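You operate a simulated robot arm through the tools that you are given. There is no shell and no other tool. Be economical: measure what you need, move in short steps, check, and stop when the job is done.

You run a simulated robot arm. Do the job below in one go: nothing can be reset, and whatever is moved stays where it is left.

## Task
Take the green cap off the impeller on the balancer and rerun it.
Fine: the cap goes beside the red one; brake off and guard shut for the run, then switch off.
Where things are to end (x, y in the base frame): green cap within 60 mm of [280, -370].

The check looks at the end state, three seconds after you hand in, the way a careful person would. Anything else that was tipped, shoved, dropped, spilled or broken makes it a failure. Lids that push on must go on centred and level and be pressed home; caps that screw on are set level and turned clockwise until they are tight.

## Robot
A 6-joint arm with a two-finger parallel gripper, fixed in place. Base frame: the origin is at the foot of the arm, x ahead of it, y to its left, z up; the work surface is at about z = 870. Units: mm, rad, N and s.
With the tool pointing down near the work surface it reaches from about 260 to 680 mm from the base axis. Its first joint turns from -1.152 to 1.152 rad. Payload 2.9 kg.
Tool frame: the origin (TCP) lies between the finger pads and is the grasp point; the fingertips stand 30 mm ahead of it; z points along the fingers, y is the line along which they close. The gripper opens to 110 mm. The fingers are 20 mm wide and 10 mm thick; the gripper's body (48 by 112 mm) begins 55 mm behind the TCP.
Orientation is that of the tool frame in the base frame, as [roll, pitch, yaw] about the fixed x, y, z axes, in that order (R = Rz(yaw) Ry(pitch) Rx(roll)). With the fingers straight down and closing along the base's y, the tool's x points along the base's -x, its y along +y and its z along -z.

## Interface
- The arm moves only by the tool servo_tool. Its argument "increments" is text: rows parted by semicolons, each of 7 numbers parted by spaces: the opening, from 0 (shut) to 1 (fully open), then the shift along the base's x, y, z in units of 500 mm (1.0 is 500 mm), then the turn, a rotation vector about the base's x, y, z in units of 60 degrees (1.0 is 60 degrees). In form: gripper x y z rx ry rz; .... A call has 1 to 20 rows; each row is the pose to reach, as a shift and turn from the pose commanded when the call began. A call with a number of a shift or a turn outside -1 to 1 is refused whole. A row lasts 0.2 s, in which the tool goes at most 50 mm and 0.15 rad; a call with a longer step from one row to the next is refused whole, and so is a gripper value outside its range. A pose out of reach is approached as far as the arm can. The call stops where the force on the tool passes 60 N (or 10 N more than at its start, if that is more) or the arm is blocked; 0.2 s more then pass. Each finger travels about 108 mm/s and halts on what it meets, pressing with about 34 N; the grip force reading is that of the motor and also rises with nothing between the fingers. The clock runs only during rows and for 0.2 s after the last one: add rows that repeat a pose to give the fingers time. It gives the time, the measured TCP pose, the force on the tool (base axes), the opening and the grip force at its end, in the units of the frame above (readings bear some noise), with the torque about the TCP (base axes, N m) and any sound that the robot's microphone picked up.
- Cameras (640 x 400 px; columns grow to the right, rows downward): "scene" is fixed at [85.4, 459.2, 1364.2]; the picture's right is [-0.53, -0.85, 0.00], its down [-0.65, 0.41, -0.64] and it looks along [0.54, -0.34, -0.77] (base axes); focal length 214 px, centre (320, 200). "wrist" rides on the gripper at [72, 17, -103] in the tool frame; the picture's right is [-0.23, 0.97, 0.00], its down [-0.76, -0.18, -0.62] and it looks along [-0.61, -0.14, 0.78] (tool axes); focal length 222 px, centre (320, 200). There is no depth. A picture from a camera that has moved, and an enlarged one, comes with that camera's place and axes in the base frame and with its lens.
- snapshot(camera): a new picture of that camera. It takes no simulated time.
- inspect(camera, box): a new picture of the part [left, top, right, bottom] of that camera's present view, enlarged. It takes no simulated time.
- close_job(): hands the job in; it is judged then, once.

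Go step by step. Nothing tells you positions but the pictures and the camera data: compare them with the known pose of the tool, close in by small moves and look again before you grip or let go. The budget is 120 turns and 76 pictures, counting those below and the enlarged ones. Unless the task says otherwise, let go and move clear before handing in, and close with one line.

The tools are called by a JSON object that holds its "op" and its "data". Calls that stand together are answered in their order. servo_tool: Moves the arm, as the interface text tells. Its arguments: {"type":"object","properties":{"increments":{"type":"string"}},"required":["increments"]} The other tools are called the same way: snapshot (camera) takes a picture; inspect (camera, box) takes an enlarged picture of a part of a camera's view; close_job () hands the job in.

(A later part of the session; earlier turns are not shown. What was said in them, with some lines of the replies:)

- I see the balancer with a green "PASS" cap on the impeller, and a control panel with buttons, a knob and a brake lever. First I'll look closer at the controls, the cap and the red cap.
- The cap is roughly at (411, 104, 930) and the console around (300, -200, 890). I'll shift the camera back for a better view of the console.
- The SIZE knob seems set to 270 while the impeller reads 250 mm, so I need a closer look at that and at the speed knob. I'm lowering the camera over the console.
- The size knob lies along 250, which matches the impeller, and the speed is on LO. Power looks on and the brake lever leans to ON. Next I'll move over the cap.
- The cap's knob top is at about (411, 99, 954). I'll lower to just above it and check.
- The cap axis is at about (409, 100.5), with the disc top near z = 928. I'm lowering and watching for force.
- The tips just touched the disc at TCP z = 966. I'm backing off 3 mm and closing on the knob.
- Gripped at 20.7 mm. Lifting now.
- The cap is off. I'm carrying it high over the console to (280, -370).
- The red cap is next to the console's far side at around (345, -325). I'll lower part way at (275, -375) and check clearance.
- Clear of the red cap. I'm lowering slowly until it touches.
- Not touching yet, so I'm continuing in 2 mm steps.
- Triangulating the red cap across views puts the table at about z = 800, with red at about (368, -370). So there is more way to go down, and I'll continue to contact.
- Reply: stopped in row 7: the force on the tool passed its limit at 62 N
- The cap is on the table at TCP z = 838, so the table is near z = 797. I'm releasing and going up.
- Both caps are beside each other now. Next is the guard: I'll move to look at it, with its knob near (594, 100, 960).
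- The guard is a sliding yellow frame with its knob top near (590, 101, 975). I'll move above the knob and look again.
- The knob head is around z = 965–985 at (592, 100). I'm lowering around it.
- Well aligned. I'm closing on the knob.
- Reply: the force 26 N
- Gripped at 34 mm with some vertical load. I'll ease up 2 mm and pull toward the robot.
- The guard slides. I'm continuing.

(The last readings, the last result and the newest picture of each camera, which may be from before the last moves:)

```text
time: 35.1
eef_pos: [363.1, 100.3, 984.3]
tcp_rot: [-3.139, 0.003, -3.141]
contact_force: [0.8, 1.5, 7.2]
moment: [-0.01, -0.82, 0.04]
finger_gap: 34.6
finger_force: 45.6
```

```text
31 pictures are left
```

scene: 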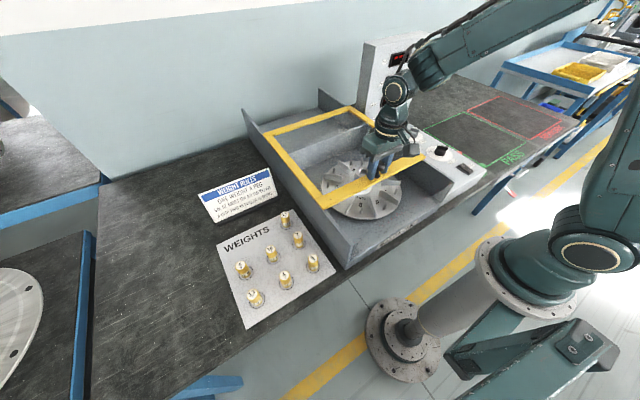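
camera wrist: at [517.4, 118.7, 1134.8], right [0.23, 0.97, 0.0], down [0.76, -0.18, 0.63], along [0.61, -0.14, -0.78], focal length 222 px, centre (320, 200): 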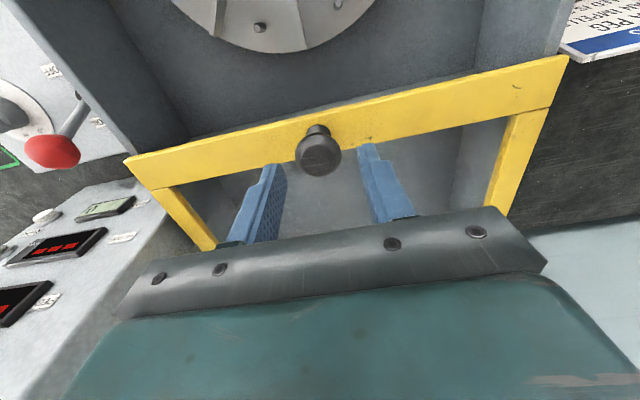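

About 90–100 mm left, and I expect a stop.

{"op": "servo_tool", "data": {"increments": "0.15 -0.03 0 0 0 0 0;0.15 -0.06 0 0 0 0 0;0.15 -0.09 0 0 0 0 0;0.15 -0.11 0 0 0 0 0;0.15 -0.13 0 0 0 0 0;0.15 -0.14 0 0 0 0 0;0.15 -0.15 0 0 0 0 0;0.15 -0.16 0 0 0 0 0;0.15 -0.17 0 0 0 0 0;0.15 -0.18 0 0 0 0 0;0.15 -0.19 0 0 0 0 0;0.15 -0.2 0 0 0 0 0"}}

{"op": "snapshot", "data": {"camera": "scene"}}

```text
time: 37.7
eef_pos: [263.7, 100.2, 984.2]
tcp_rot: [-3.138, 0.003, -3.141]
contact_force: [0.9, -3.8, -1.2]
moment: [0.3, -0.85, 0.27]
finger_gap: 34.7
finger_force: 44.9
```

```text
30 pictures are left
```

scene: 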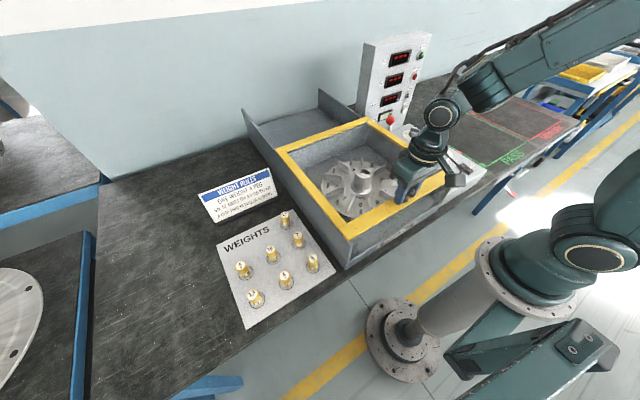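

{"op": "inspect", "data": {"camera": "scene", "box": [320, 160, 460, 280]}}

{"op": "snapshot", "data": {"camera": "wrist"}}

```text
3.33 times, centred on (390, 220) of scene
camera zoom: at [85.4, 459.2, 1364.2], right [-0.53, -0.85, 0.0], down [-0.65, 0.41, -0.64], along [0.54, -0.34, -0.77], focal length 715 px, centre (87, 133)
```

zoom: 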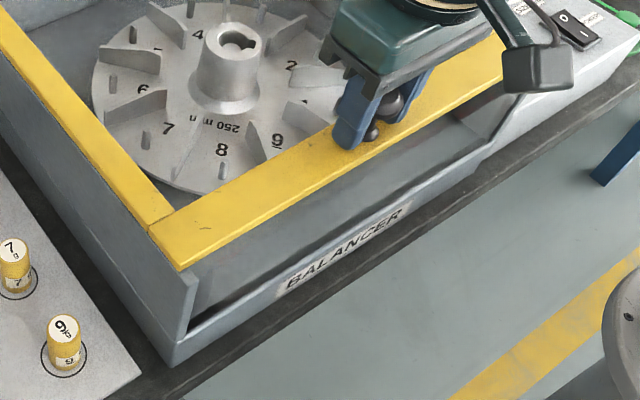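

```text
28 pictures are left
camera wrist: at [191.0, 116.8, 1086.2], right [0.23, 0.97, 0.0], down [0.76, -0.18, 0.63], along [0.61, -0.15, -0.78], focal length 222 px, centre (320, 200)
```

wrist: 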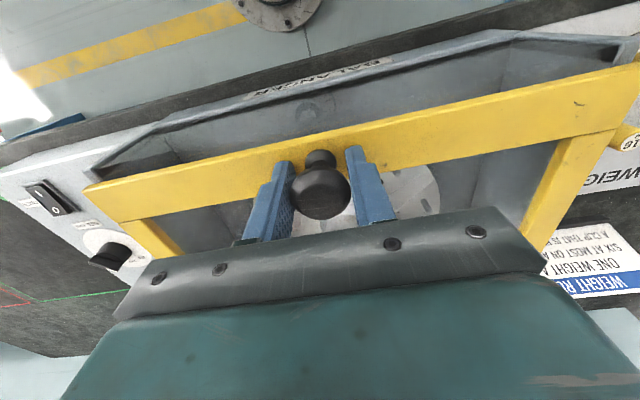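

The frame is not quite at the wall's front end, so I'm pulling a bit more until it stops.

{"op": "servo_tool", "data": {"increments": "0.15 -0.01 0 0 0 0 0;0.15 -0.02 0 0 0 0 0;0.15 -0.03 0 0 0 0 0;0.15 -0.04 0 0 0 0 0;0.15 -0.05 0 0 0 0 0;0.15 -0.05 0 0 0 0 0"}}

{"op": "inspect", "data": {"camera": "scene", "box": [320, 160, 460, 280]}}

```text
time: 39.1
eef_pos: [242.6, 99.3, 984.8]
tcp_rot: [-3.138, 0.014, 3.139]
contact_force: [31.5, -11.3, 4.4]
moment: [0.12, 0.01, -0.05]
finger_gap: 34.6
finger_force: 45.5
```

```text
3.33 times, centred on (390, 220) of scene
camera zoom: at [86.2, 458.9, 1364.2], right [-0.53, -0.85, 0.0], down [-0.65, 0.41, -0.64], along [0.54, -0.34, -0.77], focal length 715 px, centre (87, 133)
```

zoom: 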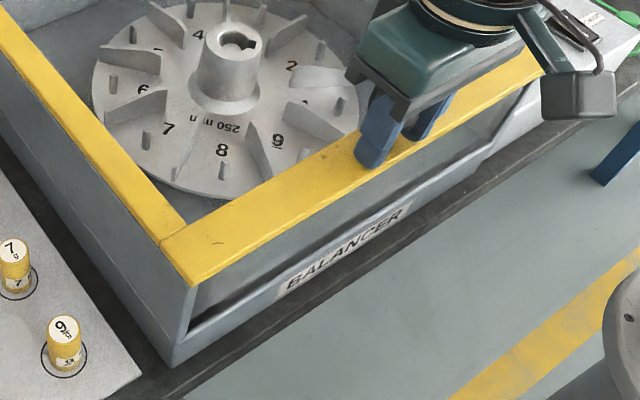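

There is a firm stop at the front, so the guard is shut flush. I'm releasing, rising, and moving toward the brake lever.

{"op": "servo_tool", "data": {"increments": "0.3 0.006 0 0 0 0 0;0.45 0.006 0 0 0 0 0;0.45 0.006 0 0 0 0 0;0.45 0.006 0 0.06 0 0 0;0.45 0.01 -0.02 0.14 0 0 0;0.45 0.06 -0.08 0.2 0 0 0;0.45 0.12 -0.15 0.2 0 0 0;0.45 0.18 -0.22 0.2 0 0 0;0.45 0.24 -0.29 0.2 0 0 0;0.45 0.3 -0.36 0.2 0 0 0;0.45 0.36 -0.42 0.2 0 0 0;0.45 0.42 -0.47 0.2 0 0 0;0.45 0.42 -0.47 0.2 0 0 0"}}

{"op": "snapshot", "data": {"camera": "wrist"}}

{"op": "snapshot", "data": {"camera": "scene"}}

```text
time: 41.9
eef_pos: [448.9, -134.4, 1083.6]
tcp_rot: [-3.138, 0.002, 3.142]
contact_force: [-0.5, 0.0, 0.2]
moment: [0.0, 0.0, 0.0]
finger_gap: 49.5
finger_force: 0.0
```

```text
26 pictures are left
camera wrist: at [376.9, -116.9, 1186.6], right [0.23, 0.97, 0.0], down [0.76, -0.18, 0.63], along [0.61, -0.14, -0.78], focal length 222 px, centre (320, 200)
```

wrist: 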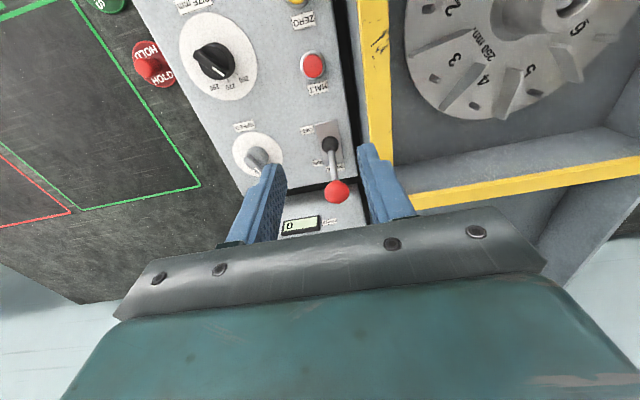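

```text
25 pictures are left
```

scene: 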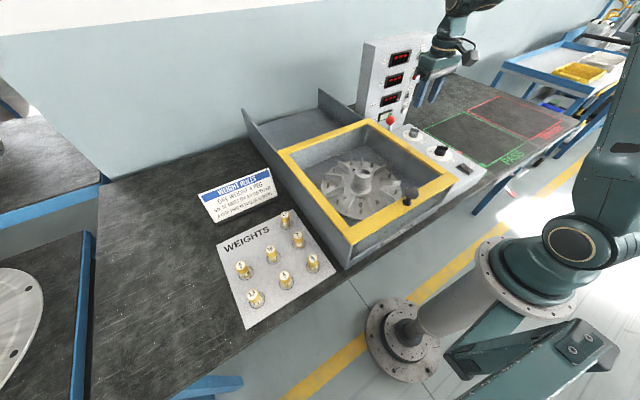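

The brake ball is at about (554, -134, 950), leaning toward ON with the tower close behind it. I'll tilt the tool about 25° so the body stays clear, and approach.

{"op": "servo_tool", "data": {"increments": "0.45 0.02 0 -0.02 0 -0.1 0;0.42 0.04 0 -0.04 0 -0.2 0;0.4 0.06 0 -0.07 0 -0.3 0;0.4 0.08 -0.002 -0.1 0 -0.42 0;0.4 0.1 -0.002 -0.14 0 -0.42 0;0.4 0.1 -0.002 -0.14 0 -0.42 0"}}

{"op": "snapshot", "data": {"camera": "wrist"}}

{"op": "inspect", "data": {"camera": "scene", "box": [350, 60, 480, 170]}}

```text
time: 43.3
eef_pos: [499.3, -135.4, 1013.8]
tcp_rot: [-3.137, 0.443, 3.141]
contact_force: [-0.1, -0.7, -0.7]
moment: [-0.03, -0.04, 0.03]
finger_gap: 44.1
finger_force: 0.0
```

```text
24 pictures are left
camera wrist: at [389.7, -118.9, 1075.7], right [0.21, 0.97, 0.09], down [0.42, -0.18, 0.89], along [0.88, -0.14, -0.45], focal length 222 px, centre (320, 200)
```

wrist: 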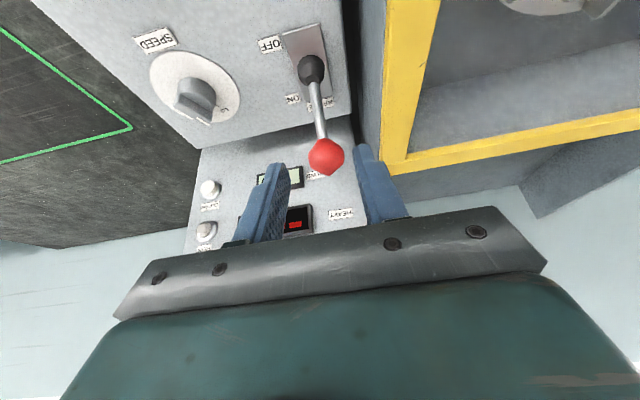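

```text
3.64 times, centred on (415, 115) of scene
camera zoom: at [85.4, 459.2, 1364.2], right [-0.53, -0.85, 0.0], down [-0.65, 0.41, -0.64], along [0.54, -0.34, -0.77], focal length 780 px, centre (-26, 509)
```

zoom: 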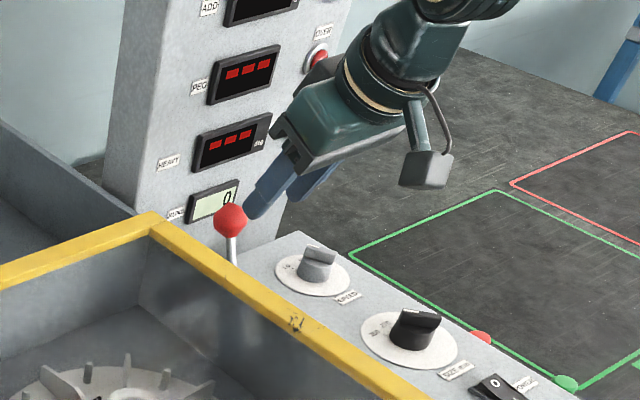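

Confirmed: the lever is at ON, with the ball at (554, -135, 948). I'm advancing along the tool axis to straddle the ball.

{"op": "servo_tool", "data": {"increments": "0.4 0.034 0 -0.02 0 0 0;0.4 0.07 0 -0.045 0 0 0;0.4 0.085 0 -0.08 0 0 0;0.4 0.106 0 -0.122 0 0 0;0.4 0.106 0 -0.122 0 0 0"}}

{"op": "snapshot", "data": {"camera": "wrist"}}

{"op": "inspect", "data": {"camera": "scene", "box": [350, 60, 480, 170]}}

```text
time: 44.5
eef_pos: [552.1, -138.0, 952.7]
tcp_rot: [-3.138, 0.44, 3.141]
contact_force: [-0.4, -0.4, -1.0]
moment: [-0.01, 0.02, -0.03]
finger_gap: 44.1
finger_force: 0.0
```

```text
22 pictures are left
camera wrist: at [442.8, -121.2, 1014.0], right [0.21, 0.97, 0.09], down [0.42, -0.17, 0.89], along [0.88, -0.14, -0.45], focal length 222 px, centre (320, 200)
```

wrist: 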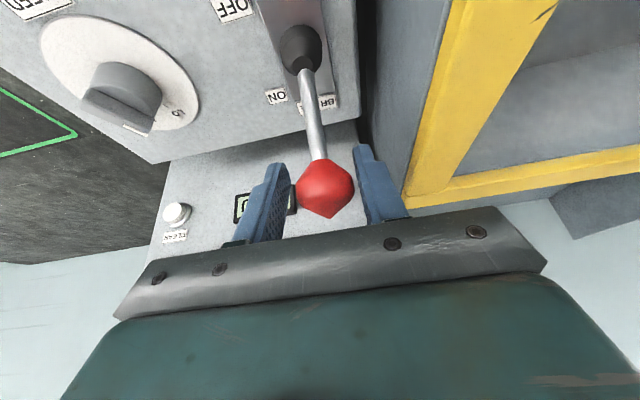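

```text
3.64 times, centred on (415, 115) of scene
camera zoom: at [85.4, 459.2, 1364.2], right [-0.53, -0.85, 0.0], down [-0.65, 0.41, -0.64], along [0.54, -0.34, -0.77], focal length 780 px, centre (-26, 509)
```

zoom: 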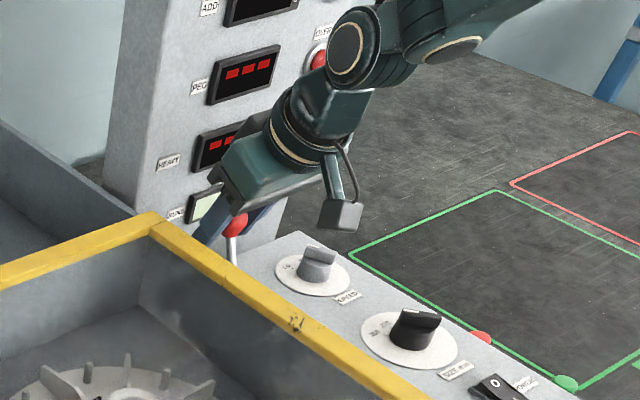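

The ball is between the fingers. I'm closing.

{"op": "servo_tool", "data": {"increments": "0.3 0 0.004 0 0 0 0;0.1 0 0.004 0 0 0 0;0.1 0 0.004 0 0 0 0;0.1 0 0.004 0 0 0 0"}}

```text
time: 45.5
eef_pos: [551.0, -135.9, 951.8]
tcp_rot: [-3.137, 0.443, -3.14]
contact_force: [4.0, 4.9, -3.7]
moment: [0.01, -0.35, 0.0]
finger_gap: 31.5
finger_force: 44.7
```

Gripped the 31 mm ball. I'm swinging it toward the robot along its arc, first half now.

{"op": "servo_tool", "data": {"increments": "0.1 -0.02 0 0.014 0 0 0;0.1 -0.04 0 0.024 0 0 0;0.1 -0.06 0 0.03 0 0 0;0.1 -0.09 0 0.034 0 0 0;0.1 -0.09 0 0.034 0 0 0"}}

{"op": "snapshot", "data": {"camera": "wrist"}}

```text
time: 46.7
eef_pos: [507.8, -136.5, 969.6]
tcp_rot: [-3.136, 0.446, -3.139]
contact_force: [13.1, 0.6, -12.4]
moment: [0.0, -1.17, 0.04]
finger_gap: 32.0
finger_force: 45.0
```

```text
20 pictures are left
camera wrist: at [396.4, -118.4, 1031.6], right [0.21, 0.97, 0.09], down [0.42, -0.17, 0.89], along [0.88, -0.14, -0.44], focal length 222 px, centre (320, 200)
```

wrist: 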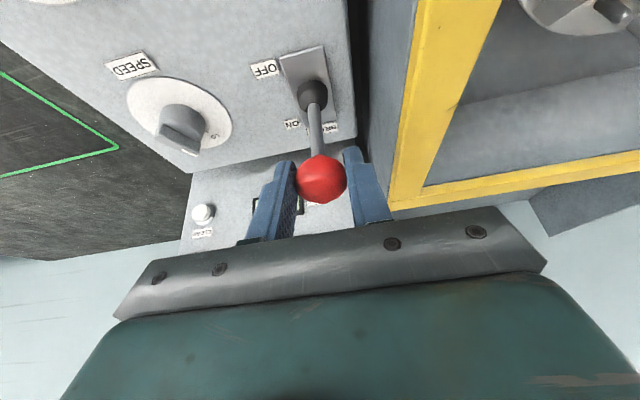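

The lever follows. Now the second half.

{"op": "servo_tool", "data": {"increments": "0.1 -0.02 0 0 0 0 0;0.1 -0.04 0 -0.005 0 0 0;0.1 -0.06 0 -0.012 0 0 0;0.1 -0.08 0 -0.02 0 0 0;0.1 -0.09 0 -0.026 0 0 0;0.1 -0.09 0 -0.026 0 0 0"}}

{"op": "snapshot", "data": {"camera": "wrist"}}

```text
time: 48.1
eef_pos: [460.0, -134.7, 954.1]
tcp_rot: [-3.138, 0.439, 3.138]
contact_force: [-0.3, -0.2, -0.7]
moment: [0.0, 0.05, 0.01]
finger_gap: 10.8
finger_force: 0.0
```

```text
19 pictures are left
camera wrist: at [350.4, -118.3, 1017.0], right [0.21, 0.97, 0.09], down [0.42, -0.18, 0.89], along [0.88, -0.15, -0.45], focal length 222 px, centre (320, 200)
```

wrist: 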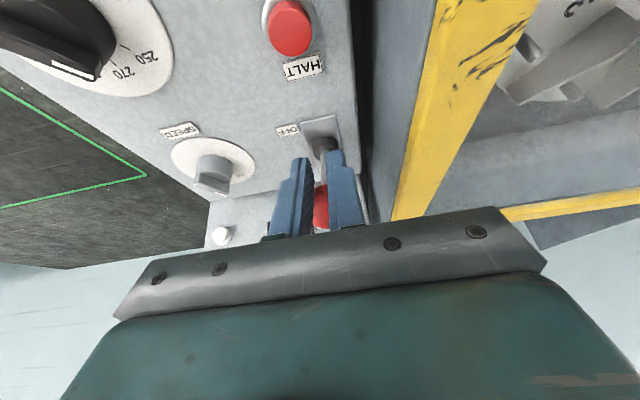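

{"op": "inspect", "data": {"camera": "scene", "box": [350, 90, 480, 190]}}

{"op": "inspect", "data": {"camera": "wrist", "box": [0, 0, 200, 120]}}

```text
4.00 times, centred on (415, 140) of scene
camera zoom: at [85.4, 459.2, 1364.2], right [-0.53, -0.85, 0.0], down [-0.65, 0.41, -0.64], along [0.54, -0.34, -0.77], focal length 858 px, centre (-60, 440)
```

zoom: 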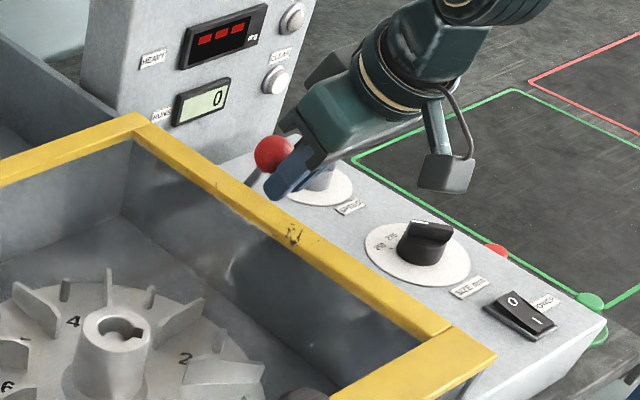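

```text
3.20 times, centred on (100, 60) of wrist
camera zoom: at [350.4, -118.3, 1017.0], right [0.21, 0.97, 0.09], down [0.42, -0.18, 0.89], along [0.88, -0.15, -0.45], focal length 711 px, centre (1024, 648)
```

zoom: 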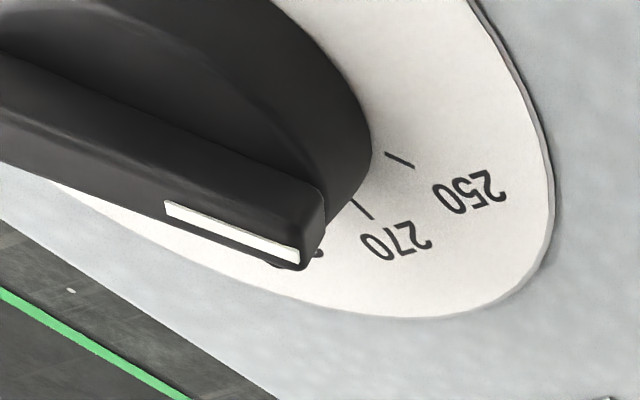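

The size pointer does read 250. The fingers slipped off the ball, which now seems to lean slightly toward the robot, so I'll open up, back off and look.

{"op": "servo_tool", "data": {"increments": "0.2 -0.01 0 0.03 0 0 0;0.4 -0.03 0 0.08 0 0 0;0.4 -0.05 0 0.12 0 0 0;0.4 -0.05 0 0.12 0 0 0"}}

{"op": "snapshot", "data": {"camera": "wrist"}}

{"op": "inspect", "data": {"camera": "scene", "box": [350, 90, 480, 190]}}

```text
time: 49.1
eef_pos: [436.1, -135.0, 1017.0]
tcp_rot: [-3.137, 0.444, -3.141]
contact_force: [0.0, -0.7, 0.3]
moment: [0.02, 0.01, 0.05]
finger_gap: 44.0
finger_force: 0.2
```

```text
16 pictures are left
camera wrist: at [326.6, -117.9, 1077.5], right [0.21, 0.97, 0.09], down [0.42, -0.18, 0.89], along [0.88, -0.14, -0.45], focal length 222 px, centre (320, 200)
```

wrist: 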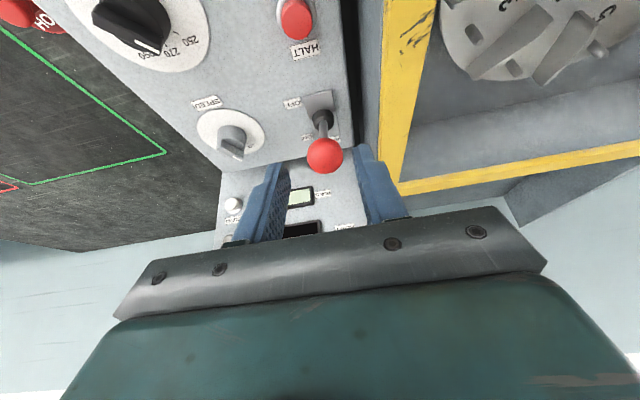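

```text
4.00 times, centred on (415, 140) of scene
camera zoom: at [85.4, 459.2, 1364.2], right [-0.53, -0.85, 0.0], down [-0.65, 0.41, -0.64], along [0.54, -0.34, -0.77], focal length 858 px, centre (-60, 440)
```

zoom: 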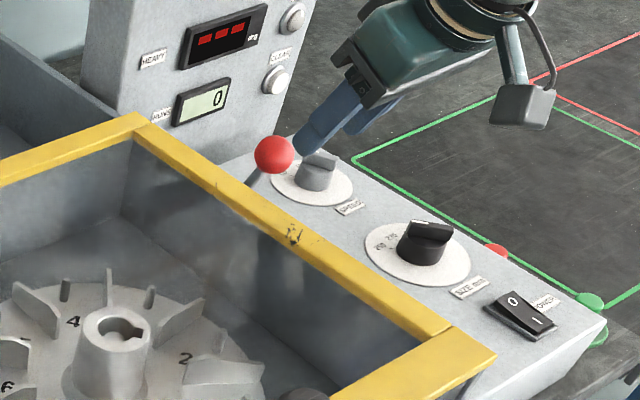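

The ball moved symmetrically about its pivot and its stem now leans toward OFF, so the brake is off. Next I'll stand the tool upright with shut fingers above RUN at about (275, -136, 880).

{"op": "servo_tool", "data": {"increments": "0.3 -0.04 0 0.02 0 0.1 0;0.2 -0.12 0 0.02 0 0.2 0;0.1 -0.2 0 0 0 0.3 0;0 -0.27 -0.002 -0.03 0 0.42 0;0 -0.322 -0.002 -0.09 0 0.42 0;0 -0.322 -0.002 -0.13 0 0.42 0;0 -0.322 -0.002 -0.13 0 0.42 0"}}

{"op": "snapshot", "data": {"camera": "wrist"}}

{"op": "inspect", "data": {"camera": "scene", "box": [380, 90, 510, 200]}}

```text
time: 50.7
eef_pos: [275.9, -135.8, 952.9]
tcp_rot: [-3.14, 0.005, -3.142]
contact_force: [0.2, -0.2, 1.1]
moment: [-0.03, 0.0, -0.04]
finger_gap: 0.1
finger_force: 33.7
```

```text
14 pictures are left
camera wrist: at [203.2, -119.0, 1055.2], right [0.23, 0.97, 0.0], down [0.76, -0.18, 0.63], along [0.61, -0.14, -0.78], focal length 222 px, centre (320, 200)
```

wrist: 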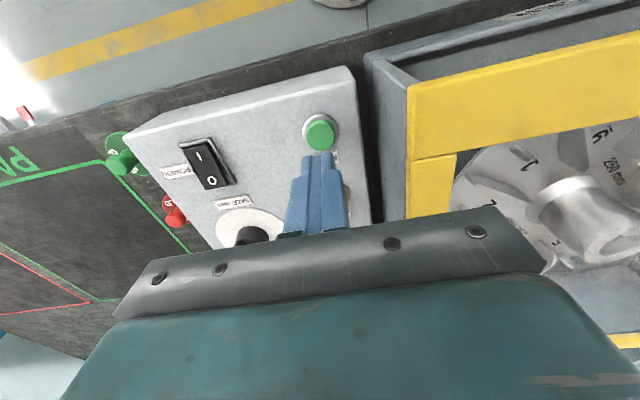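

```text
3.64 times, centred on (445, 145) of scene
camera zoom: at [85.4, 459.2, 1364.2], right [-0.53, -0.85, 0.0], down [-0.65, 0.41, -0.64], along [0.54, -0.34, -0.77], focal length 780 px, centre (-134, 400)
```

zoom: 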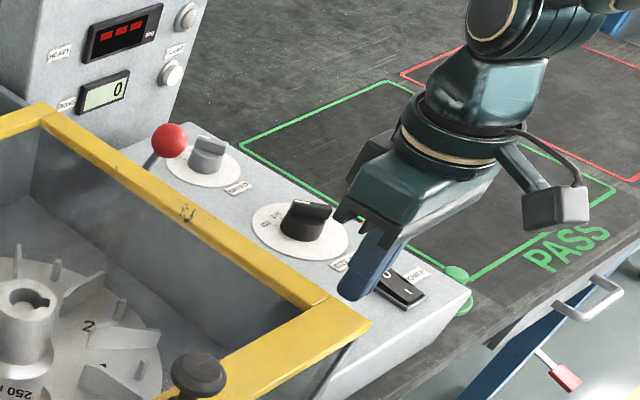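

RUN is at about (271.5, -134.5). I'm adjusting and pressing down in small steps.

{"op": "servo_tool", "data": {"increments": "0 -0.008 0.002 -0.03 0 0 0;0 -0.008 0.002 -0.056 0 0 0;0 -0.008 0.002 -0.062 0 0 0;0 -0.008 0.002 -0.068 0 0 0;0 -0.008 0.002 -0.074 0 0 0;0 -0.008 0.002 -0.08 0 0 0;0 -0.008 0.002 -0.086 0 0 0"}}

```text
time: 52.3
eef_pos: [271.4, -134.2, 909.1]
tcp_rot: [-3.138, 0.003, -3.141]
contact_force: [0.2, 0.9, 10.2]
moment: [-0.02, 0.0, 0.0]
finger_gap: 0.1
finger_force: 34.0
heard: click
```

I heard a click, so I'm lifting and checking the run.

{"op": "servo_tool", "data": {"increments": "0 0 0 0.02 0 0 0;0 0 0 0.06 0 0 0;0 0 0 0.1 0 0 0"}}

{"op": "inspect", "data": {"camera": "scene", "box": [310, 20, 470, 220]}}

```text
time: 53.1
eef_pos: [271.6, -132.8, 955.9]
tcp_rot: [-3.138, 0.003, -3.141]
contact_force: [-0.1, 0.1, -0.6]
moment: [0.0, 0.0, 0.03]
finger_gap: 0.2
finger_force: 34.2
```

```text
2.00 times, centred on (390, 120) of scene
camera zoom: at [85.4, 459.2, 1364.2], right [-0.53, -0.85, 0.0], down [-0.65, 0.41, -0.64], along [0.54, -0.34, -0.77], focal length 429 px, centre (180, 360)
```

zoom: 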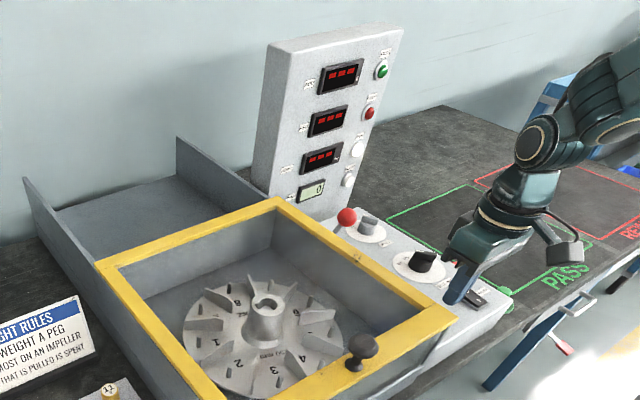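

The impeller is turning and the RUN lamp is lit. I'll wait for the run to finish.

{"op": "servo_tool", "data": {"increments": "0 0 0 0.02 0 0 0;0 0 0 0.02 0 0 0;0 0 0 0.02 0 0 0;0 0 0 0.02 0 0 0;0 0 0 0.02 0 0 0;0 0 0 0.02 0 0 0;0 0 0 0.02 0 0 0;0 0 0 0.02 0 0 0;0 0 0 0.02 0 0 0;0 0 0 0.02 0 0 0;0 0 0 0.02 0 0 0;0 0 0 0.02 0 0 0;0 0 0 0.02 0 0 0;0 0 0 0.02 0 0 0;0 0 0 0.02 0 0 0;0 0 0 0.02 0 0 0;0 0 0 0.02 0 0 0;0 0 0 0.02 0 0 0;0 0 0 0.02 0 0 0;0 0 0 0.02 0 0 0"}}

{"op": "servo_tool", "data": {"increments": "0 0 0 0 0 0 0;0 0 0 0 0 0 0;0 0 0 0 0 0 0;0 0 0 0 0 0 0;0 0 0 0 0 0 0;0 0 0 0 0 0 0;0 0 0 0 0 0 0;0 0 0 0 0 0 0;0 0 0 0 0 0 0;0 0 0 0 0 0 0;0 0 0 0 0 0 0;0 0 0 0 0 0 0;0 0 0 0 0 0 0;0 0 0 0 0 0 0;0 0 0 0 0 0 0;0 0 0 0 0 0 0;0 0 0 0 0 0 0;0 0 0 0 0 0 0;0 0 0 0 0 0 0;0 0 0 0 0 0 0"}}

{"op": "inspect", "data": {"camera": "scene", "box": [310, 20, 470, 220]}}

```text
time: 57.3
eef_pos: [272.6, -133.5, 967.6]
tcp_rot: [-3.137, 0.003, -3.14]
contact_force: [0.3, 0.6, 0.1]
moment: [0.01, -0.03, -0.01]
finger_gap: 0.0
finger_force: 33.9
```

```text
time: 61.5
eef_pos: [271.7, -133.0, 967.2]
tcp_rot: [-3.138, 0.004, -3.141]
contact_force: [0.2, 0.4, 0.8]
moment: [-0.02, 0.0, -0.01]
finger_gap: 0.0
finger_force: 34.1
```

```text
2.00 times, centred on (390, 120) of scene
camera zoom: at [85.4, 459.2, 1364.2], right [-0.53, -0.85, 0.0], down [-0.65, 0.41, -0.64], along [0.54, -0.34, -0.77], focal length 429 px, centre (180, 360)
```

zoom: 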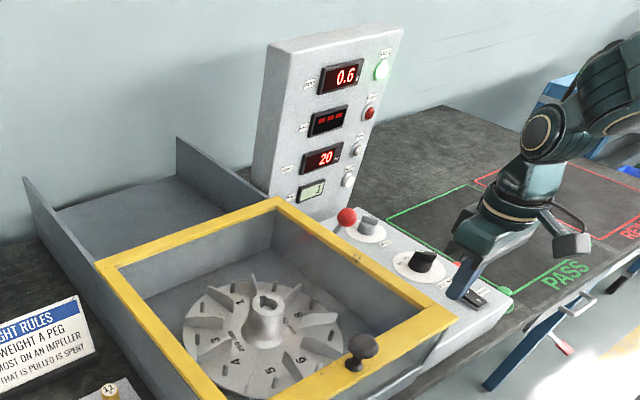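

The run finished: 0.6 g, PASS lit, RUNS 1. Now I'll switch the power off at the O end of the rocker, near (295, -242).

{"op": "servo_tool", "data": {"increments": "0 0.01 -0.07 0 0 0 0;0 0.03 -0.14 0 0 0 0;0 0.048 -0.218 0 0 0 0;0 0.048 -0.218 -0.03 0 0 0;0 0.048 -0.218 -0.03 0 0 0"}}

{"op": "inspect", "data": {"camera": "wrist", "box": [240, 80, 400, 200]}}

```text
time: 62.7
eef_pos: [295.5, -244.0, 953.6]
tcp_rot: [-3.138, 0.003, 3.14]
contact_force: [-0.3, 0.4, -0.6]
moment: [0.02, 0.04, 0.02]
finger_gap: 0.0
finger_force: 33.6
```

```text
3.33 times, centred on (320, 140) of wrist
camera zoom: at [222.8, -226.9, 1055.3], right [0.23, 0.97, 0.0], down [0.76, -0.18, 0.63], along [0.61, -0.14, -0.78], focal length 740 px, centre (320, 400)
```

zoom: 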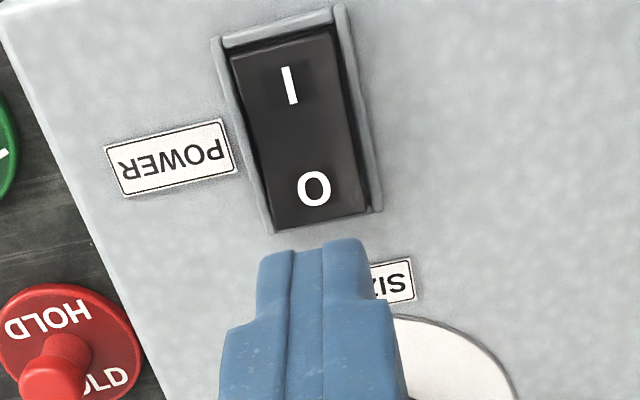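

The O end is at about (294, -243.5). I'm pressing it.

{"op": "servo_tool", "data": {"increments": "0 -0.003 0.001 -0.04 0 0 0;0 -0.003 0.001 -0.06 0 0 0;0 -0.003 0.001 -0.066 0 0 0;0 -0.003 0.001 -0.072 0 0 0;0 -0.003 0.001 -0.078 0 0 0;0 -0.003 0.001 -0.084 0 0 0;0 -0.003 0.001 -0.09 0 0 0"}}

```text
time: 64.3
eef_pos: [293.7, -241.8, 908.1]
tcp_rot: [-3.139, 0.005, -3.14]
contact_force: [-3.1, 6.7, 28.5]
moment: [0.23, 0.36, -0.16]
finger_gap: 0.3
finger_force: 34.3
heard: click
```

A click again. I'm lifting and checking.

{"op": "servo_tool", "data": {"increments": "0 0 0 0.02 0 0 0;0 0 0 0.08 0 0 0;0 0 0 0.16 0 0 0;0 -0.02 0 0.22 0 0 0;0 -0.02 0 0.22 0 0 0"}}

{"op": "snapshot", "data": {"camera": "wrist"}}

{"op": "snapshot", "data": {"camera": "scene"}}

{"op": "inspect", "data": {"camera": "scene", "box": [350, 20, 510, 180]}}

```text
time: 65.5
eef_pos: [283.7, -242.1, 1018.6]
tcp_rot: [-3.139, 0.004, 3.141]
contact_force: [0.9, -0.1, -0.3]
moment: [0.03, -0.02, -0.02]
finger_gap: 0.0
finger_force: 34.5
```

```text
9 pictures are left
camera wrist: at [211.0, -226.3, 1121.5], right [0.23, 0.97, 0.0], down [0.76, -0.18, 0.63], along [0.61, -0.14, -0.78], focal length 222 px, centre (320, 200)
```

wrist: 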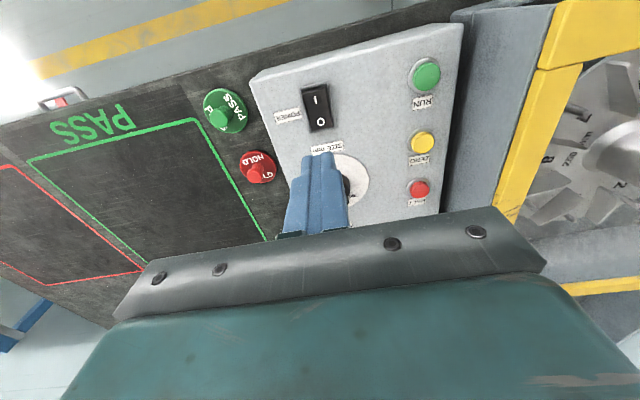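

```text
8 pictures are left
```

scene: 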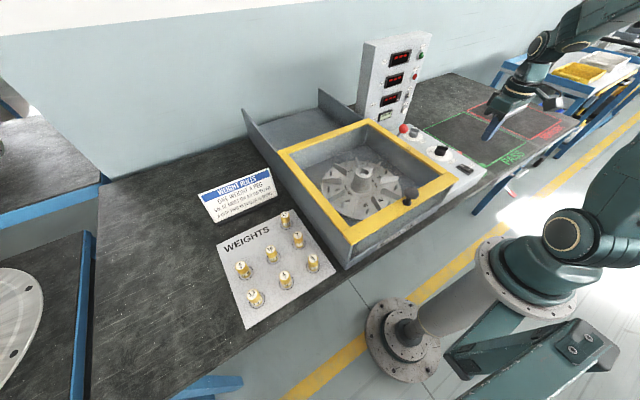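

```text
2.50 times, centred on (430, 100) of scene
camera zoom: at [85.4, 459.2, 1364.2], right [-0.53, -0.85, 0.0], down [-0.65, 0.41, -0.64], along [0.54, -0.34, -0.77], focal length 536 px, centre (45, 450)
```

zoom: 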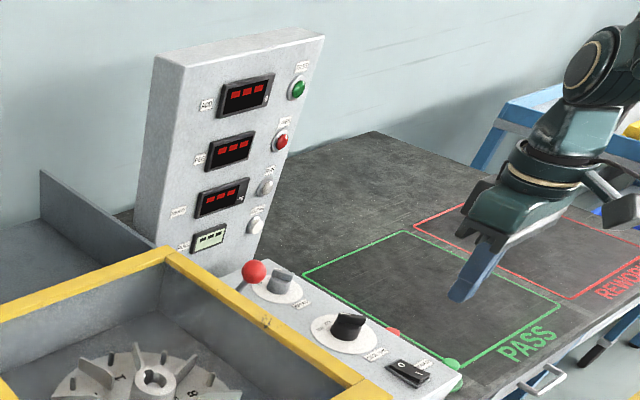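

{"op": "inspect", "data": {"camera": "scene", "box": [385, 115, 485, 180]}}

{"op": "inspect", "data": {"camera": "scene", "box": [370, 40, 440, 130]}}

```text
6.15 times, centred on (435, 148) of scene
camera zoom: at [85.4, 459.2, 1364.2], right [-0.53, -0.85, 0.0], down [-0.65, 0.41, -0.64], along [0.54, -0.34, -0.77], focal length 1320 px, centre (-388, 523)
```

zoom: 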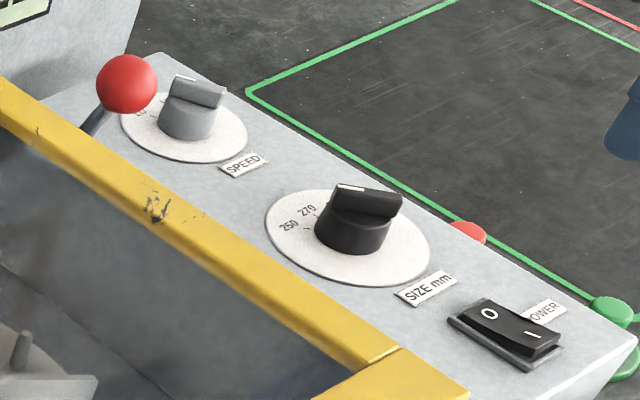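

```text
4.44 times, centred on (405, 85) of scene
camera zoom: at [85.4, 459.2, 1364.2], right [-0.53, -0.85, 0.0], down [-0.65, 0.41, -0.64], along [0.54, -0.34, -0.77], focal length 953 px, centre (-58, 711)
```

zoom: 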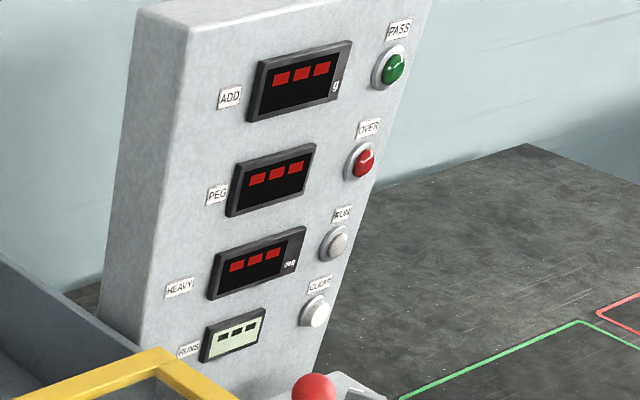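

The rocker is on O, the counter and lamps are dead, the guard is shut, the brake lever is at OFF and both caps stand side by side. The arm is clear, so I'm handing in.

{"op": "close_job", "data": {}}

```text
The job is handed in.
```

The green cap is off and set down at about (274, -376), beside the red one. The rerun passed at 0.6 g with the brake off and the guard shut, and the balancer is now switched off.
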